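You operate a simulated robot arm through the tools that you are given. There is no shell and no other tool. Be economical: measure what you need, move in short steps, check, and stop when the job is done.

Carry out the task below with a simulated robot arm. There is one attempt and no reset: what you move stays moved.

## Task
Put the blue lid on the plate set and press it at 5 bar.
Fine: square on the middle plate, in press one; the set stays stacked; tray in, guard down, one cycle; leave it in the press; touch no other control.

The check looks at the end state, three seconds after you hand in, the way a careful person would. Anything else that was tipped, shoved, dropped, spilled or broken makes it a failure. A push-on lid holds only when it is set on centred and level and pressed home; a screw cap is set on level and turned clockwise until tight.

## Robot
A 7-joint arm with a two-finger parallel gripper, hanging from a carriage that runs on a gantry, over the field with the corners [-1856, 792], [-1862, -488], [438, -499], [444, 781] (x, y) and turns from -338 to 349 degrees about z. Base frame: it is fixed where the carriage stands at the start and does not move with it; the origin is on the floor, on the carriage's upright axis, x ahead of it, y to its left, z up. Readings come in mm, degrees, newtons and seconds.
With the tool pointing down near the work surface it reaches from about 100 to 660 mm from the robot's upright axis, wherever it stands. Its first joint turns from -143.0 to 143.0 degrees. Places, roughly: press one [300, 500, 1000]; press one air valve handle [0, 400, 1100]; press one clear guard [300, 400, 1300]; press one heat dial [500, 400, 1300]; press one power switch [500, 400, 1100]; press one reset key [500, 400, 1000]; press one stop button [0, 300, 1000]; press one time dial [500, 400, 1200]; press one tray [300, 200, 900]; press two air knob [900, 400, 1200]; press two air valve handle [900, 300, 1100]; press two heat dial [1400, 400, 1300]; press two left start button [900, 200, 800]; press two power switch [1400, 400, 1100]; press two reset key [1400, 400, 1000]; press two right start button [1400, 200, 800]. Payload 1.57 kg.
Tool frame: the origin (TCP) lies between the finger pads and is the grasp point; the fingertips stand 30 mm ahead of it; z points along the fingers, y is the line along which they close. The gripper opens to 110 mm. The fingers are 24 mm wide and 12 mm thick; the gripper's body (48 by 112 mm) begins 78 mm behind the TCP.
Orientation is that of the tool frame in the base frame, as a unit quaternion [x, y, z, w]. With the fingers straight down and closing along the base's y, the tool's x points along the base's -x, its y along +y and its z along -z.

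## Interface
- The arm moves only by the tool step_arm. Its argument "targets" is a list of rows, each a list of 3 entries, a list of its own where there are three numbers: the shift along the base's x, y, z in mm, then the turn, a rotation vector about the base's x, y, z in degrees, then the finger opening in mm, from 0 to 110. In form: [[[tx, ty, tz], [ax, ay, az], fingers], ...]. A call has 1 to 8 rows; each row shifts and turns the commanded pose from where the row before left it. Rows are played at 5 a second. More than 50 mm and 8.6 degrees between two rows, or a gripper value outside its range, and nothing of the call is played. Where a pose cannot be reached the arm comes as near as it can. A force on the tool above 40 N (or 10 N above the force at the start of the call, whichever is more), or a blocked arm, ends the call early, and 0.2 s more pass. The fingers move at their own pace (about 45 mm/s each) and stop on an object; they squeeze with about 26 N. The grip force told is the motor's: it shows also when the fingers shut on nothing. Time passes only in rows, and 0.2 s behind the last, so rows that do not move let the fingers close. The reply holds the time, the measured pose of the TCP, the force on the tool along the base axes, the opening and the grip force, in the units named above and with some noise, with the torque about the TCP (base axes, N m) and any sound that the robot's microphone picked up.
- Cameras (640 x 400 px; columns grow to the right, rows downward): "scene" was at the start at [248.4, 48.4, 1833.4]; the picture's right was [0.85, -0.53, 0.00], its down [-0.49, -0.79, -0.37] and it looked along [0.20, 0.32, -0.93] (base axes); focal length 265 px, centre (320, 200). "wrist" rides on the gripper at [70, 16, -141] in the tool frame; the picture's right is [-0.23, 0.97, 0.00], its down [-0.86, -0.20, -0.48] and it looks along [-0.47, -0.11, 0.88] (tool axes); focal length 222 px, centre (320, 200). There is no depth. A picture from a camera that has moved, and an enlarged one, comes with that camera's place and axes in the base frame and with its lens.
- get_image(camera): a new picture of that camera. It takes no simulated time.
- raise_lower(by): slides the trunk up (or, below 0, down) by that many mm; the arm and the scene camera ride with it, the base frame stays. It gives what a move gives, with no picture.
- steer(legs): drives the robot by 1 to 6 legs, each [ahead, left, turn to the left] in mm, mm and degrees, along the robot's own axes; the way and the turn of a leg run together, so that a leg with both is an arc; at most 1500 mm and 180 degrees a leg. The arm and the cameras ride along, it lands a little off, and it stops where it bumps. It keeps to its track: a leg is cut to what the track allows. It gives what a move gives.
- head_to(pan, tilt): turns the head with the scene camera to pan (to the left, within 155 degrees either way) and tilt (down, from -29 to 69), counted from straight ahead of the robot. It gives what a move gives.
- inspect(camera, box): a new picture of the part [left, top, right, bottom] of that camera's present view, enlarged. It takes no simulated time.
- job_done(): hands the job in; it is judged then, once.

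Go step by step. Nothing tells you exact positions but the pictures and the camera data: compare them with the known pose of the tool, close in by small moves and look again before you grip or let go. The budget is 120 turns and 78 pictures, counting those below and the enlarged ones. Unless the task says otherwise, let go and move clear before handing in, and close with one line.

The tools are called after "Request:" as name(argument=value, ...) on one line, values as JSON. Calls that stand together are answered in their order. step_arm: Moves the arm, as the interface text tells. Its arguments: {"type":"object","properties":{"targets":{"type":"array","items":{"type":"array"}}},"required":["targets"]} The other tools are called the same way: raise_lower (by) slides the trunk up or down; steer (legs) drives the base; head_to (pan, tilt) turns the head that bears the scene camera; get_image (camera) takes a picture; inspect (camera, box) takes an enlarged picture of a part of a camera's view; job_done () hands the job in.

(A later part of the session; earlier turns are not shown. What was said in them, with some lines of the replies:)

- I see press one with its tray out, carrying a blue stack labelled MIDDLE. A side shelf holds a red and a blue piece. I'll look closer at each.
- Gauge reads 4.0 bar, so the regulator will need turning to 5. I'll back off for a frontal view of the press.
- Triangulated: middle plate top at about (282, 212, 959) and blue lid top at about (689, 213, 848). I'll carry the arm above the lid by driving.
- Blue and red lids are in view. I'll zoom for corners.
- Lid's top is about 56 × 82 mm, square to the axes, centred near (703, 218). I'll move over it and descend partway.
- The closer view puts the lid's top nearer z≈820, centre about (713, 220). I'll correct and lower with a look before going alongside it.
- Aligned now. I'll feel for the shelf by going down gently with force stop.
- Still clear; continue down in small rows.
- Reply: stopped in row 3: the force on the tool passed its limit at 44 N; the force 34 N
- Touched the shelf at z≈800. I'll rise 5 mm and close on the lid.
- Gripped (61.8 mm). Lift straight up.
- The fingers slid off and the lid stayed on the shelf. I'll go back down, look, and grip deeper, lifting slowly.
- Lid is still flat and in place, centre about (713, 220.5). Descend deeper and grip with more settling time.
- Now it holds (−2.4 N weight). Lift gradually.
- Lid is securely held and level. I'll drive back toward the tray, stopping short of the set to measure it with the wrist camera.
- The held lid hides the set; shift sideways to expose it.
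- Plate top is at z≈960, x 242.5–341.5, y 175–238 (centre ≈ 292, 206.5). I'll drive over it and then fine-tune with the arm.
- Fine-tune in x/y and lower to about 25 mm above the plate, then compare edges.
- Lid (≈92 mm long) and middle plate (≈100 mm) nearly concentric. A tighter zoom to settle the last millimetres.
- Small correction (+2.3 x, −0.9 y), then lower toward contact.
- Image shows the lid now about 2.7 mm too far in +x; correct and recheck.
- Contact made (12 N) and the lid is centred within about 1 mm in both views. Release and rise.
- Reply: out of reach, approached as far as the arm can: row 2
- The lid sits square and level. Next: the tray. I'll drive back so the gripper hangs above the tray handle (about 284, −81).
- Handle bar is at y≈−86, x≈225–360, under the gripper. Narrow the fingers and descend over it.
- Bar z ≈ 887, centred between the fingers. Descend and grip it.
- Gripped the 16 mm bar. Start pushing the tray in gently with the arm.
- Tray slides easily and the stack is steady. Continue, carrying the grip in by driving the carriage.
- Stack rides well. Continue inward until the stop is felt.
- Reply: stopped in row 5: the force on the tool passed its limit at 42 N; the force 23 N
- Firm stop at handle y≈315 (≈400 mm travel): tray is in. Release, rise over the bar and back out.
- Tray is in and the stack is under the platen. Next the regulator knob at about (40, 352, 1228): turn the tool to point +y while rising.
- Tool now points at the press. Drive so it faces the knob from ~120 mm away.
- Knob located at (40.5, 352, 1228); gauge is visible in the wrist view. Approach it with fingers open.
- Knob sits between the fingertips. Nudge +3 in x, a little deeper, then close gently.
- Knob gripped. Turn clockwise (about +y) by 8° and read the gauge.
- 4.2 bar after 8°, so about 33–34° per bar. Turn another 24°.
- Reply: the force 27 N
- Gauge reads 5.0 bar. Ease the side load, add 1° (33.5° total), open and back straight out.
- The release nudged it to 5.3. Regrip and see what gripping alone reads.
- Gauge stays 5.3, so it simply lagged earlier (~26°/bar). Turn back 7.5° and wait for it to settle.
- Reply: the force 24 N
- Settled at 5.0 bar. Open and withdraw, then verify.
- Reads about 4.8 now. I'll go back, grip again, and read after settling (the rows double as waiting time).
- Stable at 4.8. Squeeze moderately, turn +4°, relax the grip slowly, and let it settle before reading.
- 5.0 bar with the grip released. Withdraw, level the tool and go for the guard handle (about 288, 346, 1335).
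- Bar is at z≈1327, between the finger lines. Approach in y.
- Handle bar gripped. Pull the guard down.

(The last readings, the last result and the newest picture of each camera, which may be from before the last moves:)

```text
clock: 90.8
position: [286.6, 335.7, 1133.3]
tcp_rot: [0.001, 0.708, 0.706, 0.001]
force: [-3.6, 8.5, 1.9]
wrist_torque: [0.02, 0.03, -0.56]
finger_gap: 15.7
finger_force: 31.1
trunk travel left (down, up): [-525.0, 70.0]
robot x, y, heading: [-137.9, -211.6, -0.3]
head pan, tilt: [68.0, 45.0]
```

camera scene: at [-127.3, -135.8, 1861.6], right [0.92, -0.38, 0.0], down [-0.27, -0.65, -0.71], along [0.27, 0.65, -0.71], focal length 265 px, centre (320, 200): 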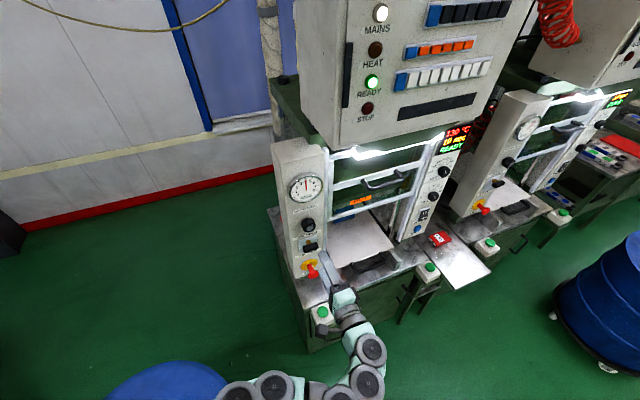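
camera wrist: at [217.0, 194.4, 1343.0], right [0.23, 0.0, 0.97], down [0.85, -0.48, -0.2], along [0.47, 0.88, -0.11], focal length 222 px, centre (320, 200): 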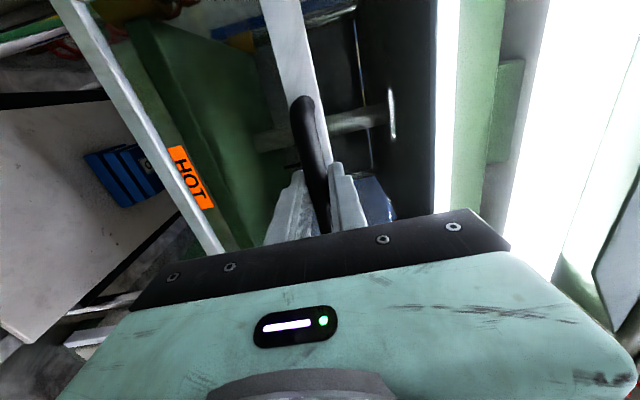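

Request:
step_arm(targets=[[[0, 0, -8], [0, 0, 0], 6], [[0, 0, -8], [0, 0, 0], 6], [[0, 0, -8], [0, 0, 0], 6], [[0, 0, -8], [0, 0, 0], 6], [[0, 0, -6], [0, 0, 0], 6], [[0, 0, -6], [0, 0, 0], 6], [[0, 0, -6], [0, 0, 0], 6], [[0, 0, -6], [0, 0, 0], 6]])

Request:
get_image(camera="scene")

```text
clock: 92.6
position: [286.4, 335.1, 1076.9]
tcp_rot: [0.0, 0.708, 0.706, 0.0]
force: [-3.0, 6.3, 2.8]
wrist_torque: [0.04, 0.12, -0.15]
finger_gap: 15.9
finger_force: 31.3
trunk travel left (down, up): [-525.0, 70.0]
robot x, y, heading: [-140.2, -213.9, -0.5]
head pan, tilt: [68.0, 45.0]
```

```text
10 pictures are left
camera scene: at [110.0, -137.1, 1861.6], right [0.92, -0.38, 0.0], down [-0.27, -0.65, -0.71], along [0.27, 0.65, -0.71], focal length 265 px, centre (320, 200)
```

scene: 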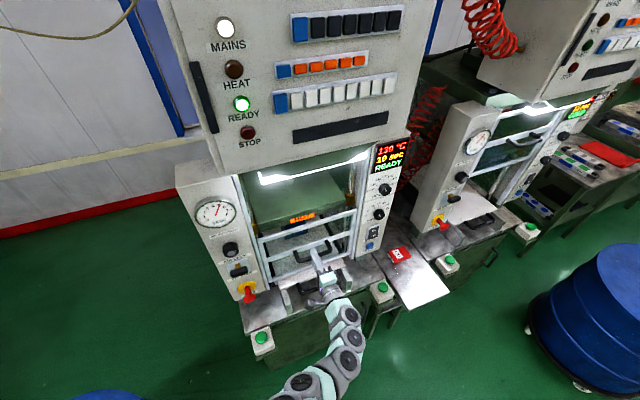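

Guard nearly down; continue to its stop.

Request:
step_arm(targets=[[[0, 0, -5], [0, 0, 0], 6], [[0, 0, -5], [0, 0, 0], 6], [[0, 0, -5], [0, 0, 0], 6], [[0, 0, -5], [0, 0, 0], 6], [[0, 0, -5], [0, 0, 0], 6], [[0, 0, -5], [0, 0, 0], 6], [[0, 0, -5], [0, 0, 0], 6], [[0, 0, -5], [0, 0, 0], 6]])

```text
clock: 93.5
position: [286.7, 337.1, 1068.4]
tcp_rot: [-0.001, 0.703, 0.711, 0.0]
force: [-4.4, -4.2, 8.4]
wrist_torque: [0.01, 0.09, -0.15]
finger_gap: 15.8
finger_force: 31.2
trunk travel left (down, up): [-525.0, 70.0]
robot x, y, heading: [-139.5, -207.9, -0.3]
head pan, tilt: [68.0, 45.0]
stopped in row 4: the force on the tool passed its limit at 43 N (the readings are from after the stop); the commanded pose is now the measured one
```

Stop felt after 259 mm of travel. Release and back away.

Request:
step_arm(targets=[[[0, 0, 0], [0, 0, 0], 20], [[0, 0, 0], [0, 0, 0], 40], [[0, 0, 0], [0, 0, 0], 50], [[0, -20, 0], [0, 0, 0], 50], [[0, -40, 0], [0, 0, 0], 50], [[0, -40, 0], [0, 0, 0], 50], [[0, -40, 0], [0, 0, 0], 30]])

Request:
inspect(camera="scene", box=[170, 130, 430, 370])

```text
clock: 95.0
position: [284.9, 197.3, 1067.9]
tcp_rot: [0.0, 0.704, 0.71, 0.001]
force: [0.0, -0.1, -0.1]
wrist_torque: [0.0, -0.01, 0.02]
finger_gap: 30.1
finger_force: 0.2
trunk travel left (down, up): [-525.0, 70.0]
robot x, y, heading: [-142.4, -211.8, -0.4]
head pan, tilt: [68.0, 45.0]
```

```text
1.67 times, centred on (300, 250) of scene
camera zoom: at [109.9, -137.9, 1861.6], right [0.92, -0.38, 0.0], down [-0.27, -0.65, -0.71], along [0.27, 0.65, -0.71], focal length 442 px, centre (353, 117)
```

zoom: 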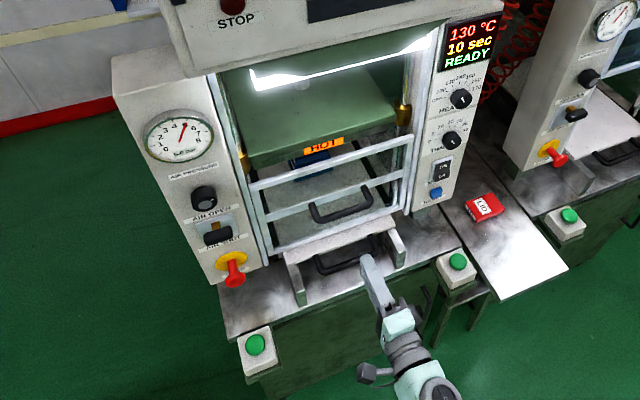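

Guard is down and the panel still says READY. Buttons triangulate to (41, 236, 860) and (541, 237, 857). Turn the tool down again, with fingers closed for pressing.

Request:
step_arm(targets=[[[-16, -12, 0], [-8.2, 0, 0], 0], [[-16, -12, 0], [-8.2, 0, 0], 0], [[-16, -12, 0], [-8.2, 0, 0], 0], [[-16, -12, 0], [-8.2, 0, 0], 0], [[-16, -12, 0], [-8.2, 0, 0], 0], [[-16, -12, -5], [-8.2, 0, 0], 0]])

Request:
step_arm(targets=[[[-16, -4, -10], [-8.2, 0, 0], 0], [[-16, -4, -10], [-8.2, 0, 0], 0], [[-16, -4, -10], [-8.2, 0, 0], 0], [[-16, -4, -10], [-8.2, 0, 0], 0], [[-16, -1, -10], [-7.5, 0, 0], 0], [[0, 0, -20], [0, 0, 0], 0], [[0, 0, 0], [0, 0, 0], 0]])

```text
clock: 96.5
position: [192.0, 123.5, 1059.9]
tcp_rot: [0.0, 0.936, 0.352, 0.0]
force: [-0.6, -0.1, 0.2]
wrist_torque: [-0.03, 0.04, 0.0]
finger_gap: 0.0
finger_force: 20.9
trunk travel left (down, up): [-525.0, 70.0]
robot x, y, heading: [-140.1, -213.7, -0.4]
head pan, tilt: [68.0, 45.0]
```

```text
clock: 98.0
position: [112.9, 108.6, 990.2]
tcp_rot: [0.0, 1.0, 0.008, 0.001]
force: [0.0, -0.6, -0.5]
wrist_torque: [0.0, 0.03, -0.02]
finger_gap: 0.0
finger_force: 21.1
trunk travel left (down, up): [-525.0, 70.0]
robot x, y, heading: [-138.4, -211.4, -0.3]
head pan, tilt: [68.0, 45.0]
```

Request:
steer(legs=[[428, 0, 0], [0, 128, 0]])

Request:
head_to(pan=105, tilt=52)

Request:
get_image(camera="scene")

```text
clock: 101.5
position: [543.9, 227.6, 990.3]
tcp_rot: [0.004, 1.0, 0.008, 0.0]
force: [0.5, 0.2, 0.6]
wrist_torque: [0.01, 0.0, 0.01]
finger_gap: 0.0
finger_force: 21.5
trunk travel left (down, up): [-525.0, 70.0]
robot x, y, heading: [291.7, -87.8, -0.8]
head pan, tilt: [68.0, 45.0]
```

```text
clock: 102.6
position: [544.2, 229.0, 989.5]
tcp_rot: [0.003, 1.0, 0.008, 0.0]
force: [-0.2, 0.7, 0.5]
wrist_torque: [0.02, 0.01, 0.0]
finger_gap: 0.1
finger_force: 21.1
trunk travel left (down, up): [-525.0, 70.0]
robot x, y, heading: [288.3, -86.4, -0.6]
head pan, tilt: [105.0, 52.0]
```

```text
8 pictures are left
camera scene: at [490.0, -17.6, 1852.0], right [0.97, 0.24, 0.0], down [0.19, -0.76, -0.62], along [-0.15, 0.6, -0.79], focal length 265 px, centre (320, 200)
```

scene: 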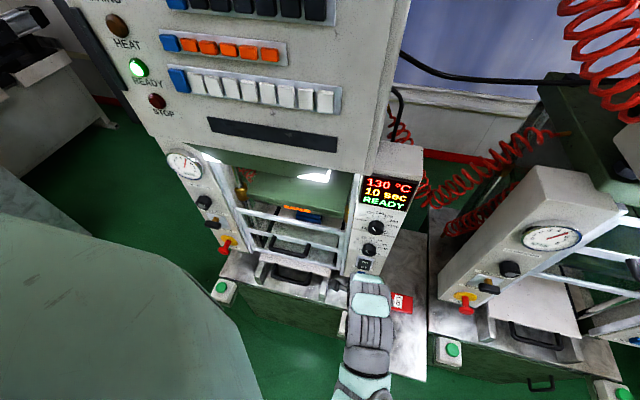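

Right button lies under the gripper. Line up and descend to just above it, checking with the wrist view.

Request:
step_arm(targets=[[[-3, 8, -30], [0, 0, 0], 0], [[0, 0, -30], [0, 0, 0], 0], [[0, 0, -20], [0, 0, 0], 0], [[0, 0, 0], [0, 0, 0], 0]])

Request:
get_image(camera="wrist")

```text
clock: 103.6
position: [539.1, 237.6, 910.3]
tcp_rot: [0.003, 1.0, 0.008, 0.001]
force: [-0.7, -0.2, -0.6]
wrist_torque: [-0.03, 0.02, -0.01]
finger_gap: 0.1
finger_force: 21.8
trunk travel left (down, up): [-525.0, 70.0]
robot x, y, heading: [290.5, -83.6, -0.9]
head pan, tilt: [105.0, 52.0]
```

```text
7 pictures are left
camera wrist: at [472.1, 250.9, 1050.3], right [0.23, 0.97, 0.02], down [0.85, -0.21, 0.48], along [0.47, -0.1, -0.88], focal length 222 px, centre (320, 200)
```

wrist: 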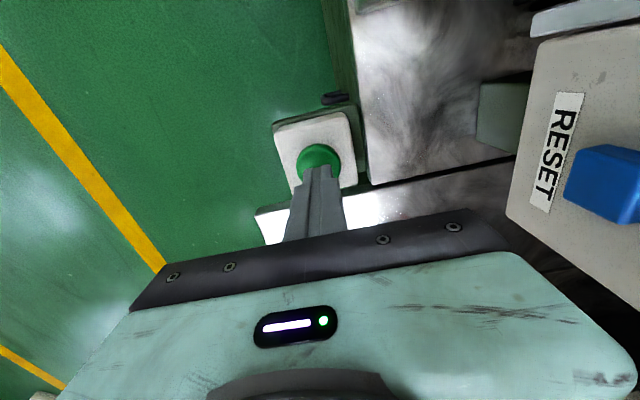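

Fingertips are right over the green cap. Press it down.

Request:
step_arm(targets=[[[-1, 0, -12], [0, 0, 0], 0], [[0, 0, -8], [0, 0, 0], 0], [[0, 0, -3], [0, 0, 0], 0], [[0, 0, -3], [0, 0, 0], 0], [[0, 0, -3], [0, 0, 0], 0], [[0, 0, -3], [0, 0, 0], 0]])

```text
clock: 105.0
position: [539.8, 236.2, 879.1]
tcp_rot: [0.003, 1.0, 0.009, 0.0]
force: [-5.0, -10.5, 38.1]
wrist_torque: [-0.37, 0.12, 0.0]
finger_gap: 0.0
finger_force: 21.5
trunk travel left (down, up): [-525.0, 70.0]
robot x, y, heading: [292.5, -87.0, -0.8]
head pan, tilt: [105.0, 52.0]
heard: click
stopped in row 6: the force on the tool passed its limit at 41 N (the readings are from after the stop); the commanded pose is now the measured one
```

A click was heard. Check the panel (no simulated time passes).

Request:
inspect(camera="scene", box=[100, 30, 430, 310])

```text
1.43 times, centred on (265, 170) of scene
camera zoom: at [489.9, -18.1, 1852.5], right [0.97, 0.24, 0.0], down [0.19, -0.76, -0.62], along [-0.15, 0.6, -0.79], focal length 378 px, centre (399, 243)
```

zoom: 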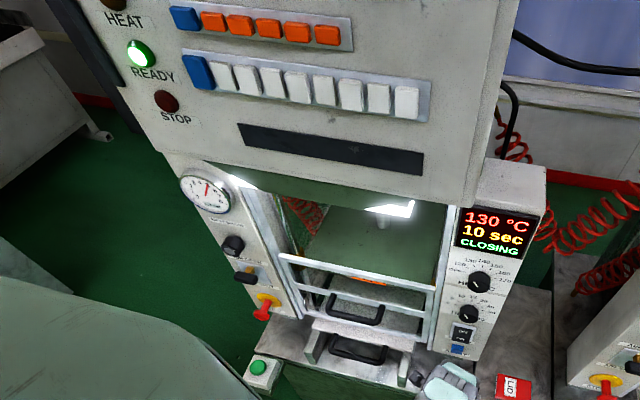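

The display says CLOSING: the cycle started. Hold briefly while it closes.

Request:
step_arm(targets=[[[0, 0, 0], [0, 0, 0], 0], [[0, 0, 0], [0, 0, 0], 0], [[0, 0, 0], [0, 0, 0], 0], [[0, 0, 0], [0, 0, 0], 0], [[0, 0, 0], [0, 0, 0], 0], [[0, 0, 0], [0, 0, 0], 0], [[0, 0, 0], [0, 0, 0], 0]])

Request:
inspect(camera="scene", box=[100, 30, 430, 310])

```text
clock: 106.6
position: [541.1, 238.3, 878.8]
tcp_rot: [0.002, 1.0, 0.01, 0.0]
force: [-6.2, -11.0, 45.0]
wrist_torque: [-0.37, 0.14, 0.0]
finger_gap: 0.0
finger_force: 21.5
trunk travel left (down, up): [-525.0, 70.0]
robot x, y, heading: [290.8, -86.3, -0.9]
head pan, tilt: [105.0, 52.0]
```

```text
1.43 times, centred on (265, 170) of scene
camera zoom: at [490.0, -17.8, 1852.2], right [0.97, 0.24, 0.0], down [0.19, -0.76, -0.62], along [-0.15, 0.6, -0.79], focal length 378 px, centre (399, 243)
```

zoom: 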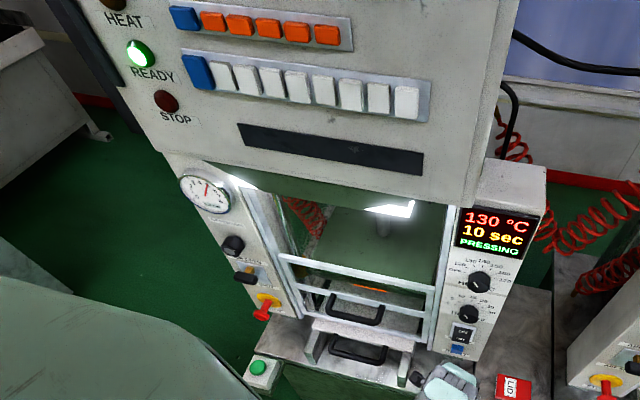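

PRESSING now. Release the button straight up, then wait out the 10 s.

Request:
step_arm(targets=[[[0, 0, 5], [0, 0, 0], 0], [[0, 0, 15], [0, 0, 0], 0], [[0, 0, 30], [0, 0, 0], 0], [[0, 0, 40], [0, 0, 0], 0], [[0, -20, 0], [0, 0, 0], 0], [[0, -40, 0], [0, 0, 0], 0], [[0, -40, 0], [0, 0, 0], 0], [[0, 0, 0], [0, 0, 0], 0]])

Request:
inspect(camera="scene", box=[160, 130, 430, 310])

```text
clock: 108.4
position: [539.3, 136.4, 969.0]
tcp_rot: [0.003, 1.0, 0.01, 0.001]
force: [0.0, 0.4, -0.4]
wrist_torque: [-0.02, -0.02, -0.01]
finger_gap: 0.0
finger_force: 20.9
trunk travel left (down, up): [-525.0, 70.0]
robot x, y, heading: [296.1, -86.0, -0.9]
head pan, tilt: [105.0, 52.0]
```

```text
2.22 times, centred on (295, 220) of scene
camera zoom: at [489.9, -17.8, 1852.0], right [0.97, 0.24, 0.0], down [0.19, -0.76, -0.62], along [-0.15, 0.6, -0.79], focal length 589 px, centre (376, 156)
```

zoom: 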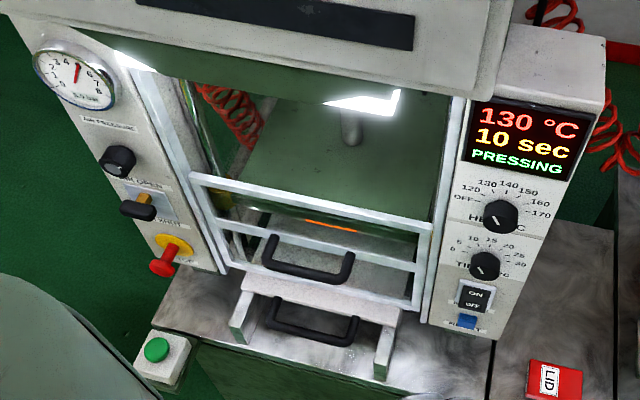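

Still PRESSING with the button released. Wait about 13 s.

Request:
step_arm(targets=[[[0, 0, 0], [0, 0, 0], 0], [[0, 0, 0], [0, 0, 0], 0], [[0, 0, 0], [0, 0, 0], 0], [[0, 0, 0], [0, 0, 0], 0], [[0, 0, 0], [0, 0, 0], 0], [[0, 0, 0], [0, 0, 0], 0], [[0, 0, 0], [0, 0, 0], 0], [[0, 0, 0], [0, 0, 0], 0]])

Request:
step_arm(targets=[[[0, 0, 0], [0, 0, 0], 0], [[0, 0, 0], [0, 0, 0], 0], [[0, 0, 0], [0, 0, 0], 0], [[0, 0, 0], [0, 0, 0], 0], [[0, 0, 0], [0, 0, 0], 0], [[0, 0, 0], [0, 0, 0], 0], [[0, 0, 0], [0, 0, 0], 0], [[0, 0, 0], [0, 0, 0], 0]])

Request:
step_arm(targets=[[[0, 0, 0], [0, 0, 0], 0], [[0, 0, 0], [0, 0, 0], 0], [[0, 0, 0], [0, 0, 0], 0], [[0, 0, 0], [0, 0, 0], 0], [[0, 0, 0], [0, 0, 0], 0], [[0, 0, 0], [0, 0, 0], 0], [[0, 0, 0], [0, 0, 0], 0], [[0, 0, 0], [0, 0, 0], 0]])

Request:
step_arm(targets=[[[0, 0, 0], [0, 0, 0], 0], [[0, 0, 0], [0, 0, 0], 0], [[0, 0, 0], [0, 0, 0], 0], [[0, 0, 0], [0, 0, 0], 0], [[0, 0, 0], [0, 0, 0], 0], [[0, 0, 0], [0, 0, 0], 0], [[0, 0, 0], [0, 0, 0], 0], [[0, 0, 0], [0, 0, 0], 0]])

Request:
step_arm(targets=[[[0, 0, 0], [0, 0, 0], 0], [[0, 0, 0], [0, 0, 0], 0], [[0, 0, 0], [0, 0, 0], 0], [[0, 0, 0], [0, 0, 0], 0], [[0, 0, 0], [0, 0, 0], 0], [[0, 0, 0], [0, 0, 0], 0], [[0, 0, 0], [0, 0, 0], 0], [[0, 0, 0], [0, 0, 0], 0]])

Request:
step_arm(targets=[[[0, 0, 0], [0, 0, 0], 0], [[0, 0, 0], [0, 0, 0], 0], [[0, 0, 0], [0, 0, 0], 0], [[0, 0, 0], [0, 0, 0], 0], [[0, 0, 0], [0, 0, 0], 0], [[0, 0, 0], [0, 0, 0], 0], [[0, 0, 0], [0, 0, 0], 0], [[0, 0, 0], [0, 0, 0], 0]])

Request:
step_arm(targets=[[[0, 0, 0], [0, 0, 0], 0], [[0, 0, 0], [0, 0, 0], 0], [[0, 0, 0], [0, 0, 0], 0], [[0, 0, 0], [0, 0, 0], 0], [[0, 0, 0], [0, 0, 0], 0], [[0, 0, 0], [0, 0, 0], 0], [[0, 0, 0], [0, 0, 0], 0], [[0, 0, 0], [0, 0, 0], 0]])

Request:
inspect(camera="scene", box=[160, 130, 430, 310])

```text
clock: 110.2
position: [540.1, 136.3, 968.8]
tcp_rot: [0.002, 1.0, 0.009, -0.001]
force: [0.3, 0.0, 0.3]
wrist_torque: [0.01, -0.01, 0.0]
finger_gap: 0.0
finger_force: 21.1
trunk travel left (down, up): [-525.0, 70.0]
robot x, y, heading: [289.2, -88.0, -0.8]
head pan, tilt: [105.0, 52.0]
```

```text
clock: 112.0
position: [539.6, 136.4, 968.0]
tcp_rot: [0.003, 1.0, 0.008, 0.0]
force: [1.0, -0.2, 0.0]
wrist_torque: [0.02, -0.02, 0.03]
finger_gap: 0.1
finger_force: 21.4
trunk travel left (down, up): [-525.0, 70.0]
robot x, y, heading: [290.5, -87.3, -1.0]
head pan, tilt: [105.0, 52.0]
```

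```text
clock: 113.8
position: [539.8, 136.0, 968.3]
tcp_rot: [0.003, 1.0, 0.009, 0.0]
force: [0.0, 0.4, 0.6]
wrist_torque: [-0.01, 0.0, -0.02]
finger_gap: 0.1
finger_force: 21.2
trunk travel left (down, up): [-525.0, 70.0]
robot x, y, heading: [291.2, -88.0, -1.0]
head pan, tilt: [105.0, 52.0]
```

```text
clock: 115.6
position: [539.5, 136.9, 968.1]
tcp_rot: [0.003, 1.0, 0.009, 0.0]
force: [0.4, -0.3, -0.3]
wrist_torque: [0.01, -0.01, -0.02]
finger_gap: 0.0
finger_force: 21.3
trunk travel left (down, up): [-525.0, 70.0]
robot x, y, heading: [290.9, -89.5, -0.6]
head pan, tilt: [105.0, 52.0]
```

```text
clock: 117.4
position: [538.7, 136.1, 968.8]
tcp_rot: [0.004, 1.0, 0.009, -0.001]
force: [0.6, 0.3, -0.2]
wrist_torque: [0.0, -0.03, 0.0]
finger_gap: 0.0
finger_force: 21.8
trunk travel left (down, up): [-525.0, 70.0]
robot x, y, heading: [289.6, -88.9, -0.9]
head pan, tilt: [105.0, 52.0]
```

```text
clock: 119.2
position: [540.5, 136.7, 968.6]
tcp_rot: [0.003, 1.0, 0.01, 0.0]
force: [-0.2, -0.1, 0.4]
wrist_torque: [0.01, 0.01, 0.03]
finger_gap: 0.0
finger_force: 21.1
trunk travel left (down, up): [-525.0, 70.0]
robot x, y, heading: [288.1, -89.2, -0.8]
head pan, tilt: [105.0, 52.0]
```

```text
clock: 121.0
position: [539.8, 135.7, 969.6]
tcp_rot: [0.002, 1.0, 0.01, 0.0]
force: [-0.3, -0.1, 0.8]
wrist_torque: [0.01, 0.01, 0.0]
finger_gap: 0.0
finger_force: 21.3
trunk travel left (down, up): [-525.0, 70.0]
robot x, y, heading: [290.8, -89.8, -0.9]
head pan, tilt: [105.0, 52.0]
```

```text
2.22 times, centred on (295, 220) of scene
camera zoom: at [489.9, -17.8, 1852.0], right [0.97, 0.24, 0.0], down [0.19, -0.76, -0.62], along [-0.15, 0.6, -0.79], focal length 589 px, centre (376, 156)
```

zoom: 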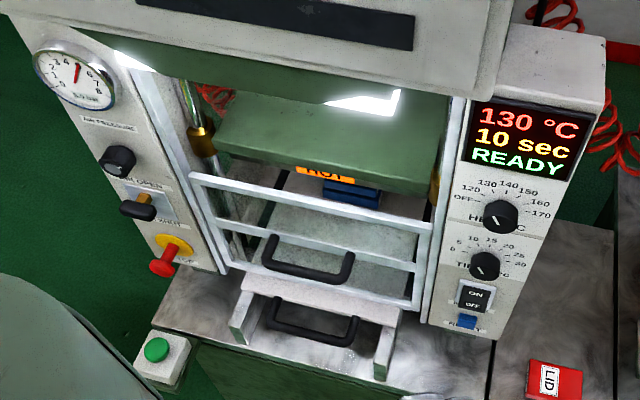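

The cycle has finished: READY again and the platen is up. One last look at the stack.

Request:
inspect(camera="scene", box=[275, 195, 345, 240])

Request:
inspect(camera="scene", box=[160, 140, 220, 180])

```text
8.89 times, centred on (310, 218) of scene
camera zoom: at [489.9, -17.8, 1852.0], right [0.97, 0.24, 0.0], down [0.19, -0.76, -0.62], along [-0.15, 0.6, -0.79], focal length 2354 px, centre (409, 44)
```

zoom: 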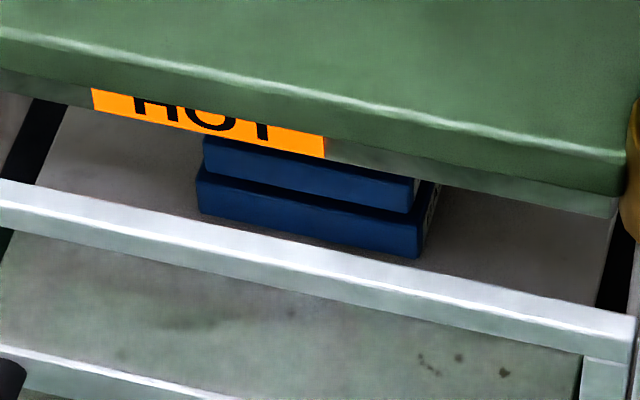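

```text
10.00 times, centred on (190, 160) of scene
camera zoom: at [489.9, -17.8, 1852.0], right [0.97, 0.24, 0.0], down [0.19, -0.76, -0.62], along [-0.15, 0.6, -0.79], focal length 2649 px, centre (1620, 600)
```

zoom: 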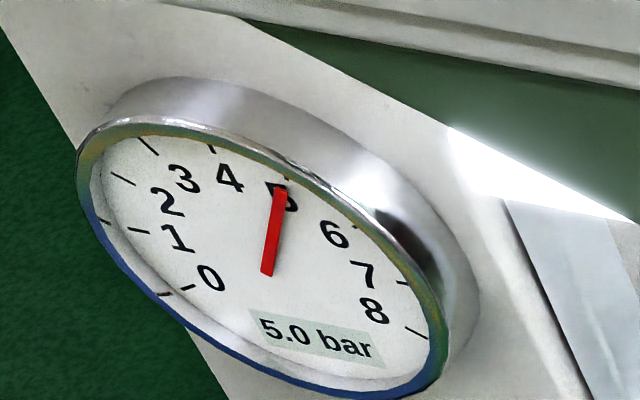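

The base and middle plates are stacked in the press, with the lid hidden behind the platen from this angle. The gauge reads 5.0 bar, the guard is down, the tray is in, and the arm is clear. Handing in.

Request:
job_done()

```text
The job is handed in.
```

I set the blue lid on the middle plate in press one and ran one press cycle, with the gauge at 5.0 bar before and after it. The tray is in, the guard is down and the set is still in the press; the platen hid the lid in my last picture, so I haven't seen it since pressing.
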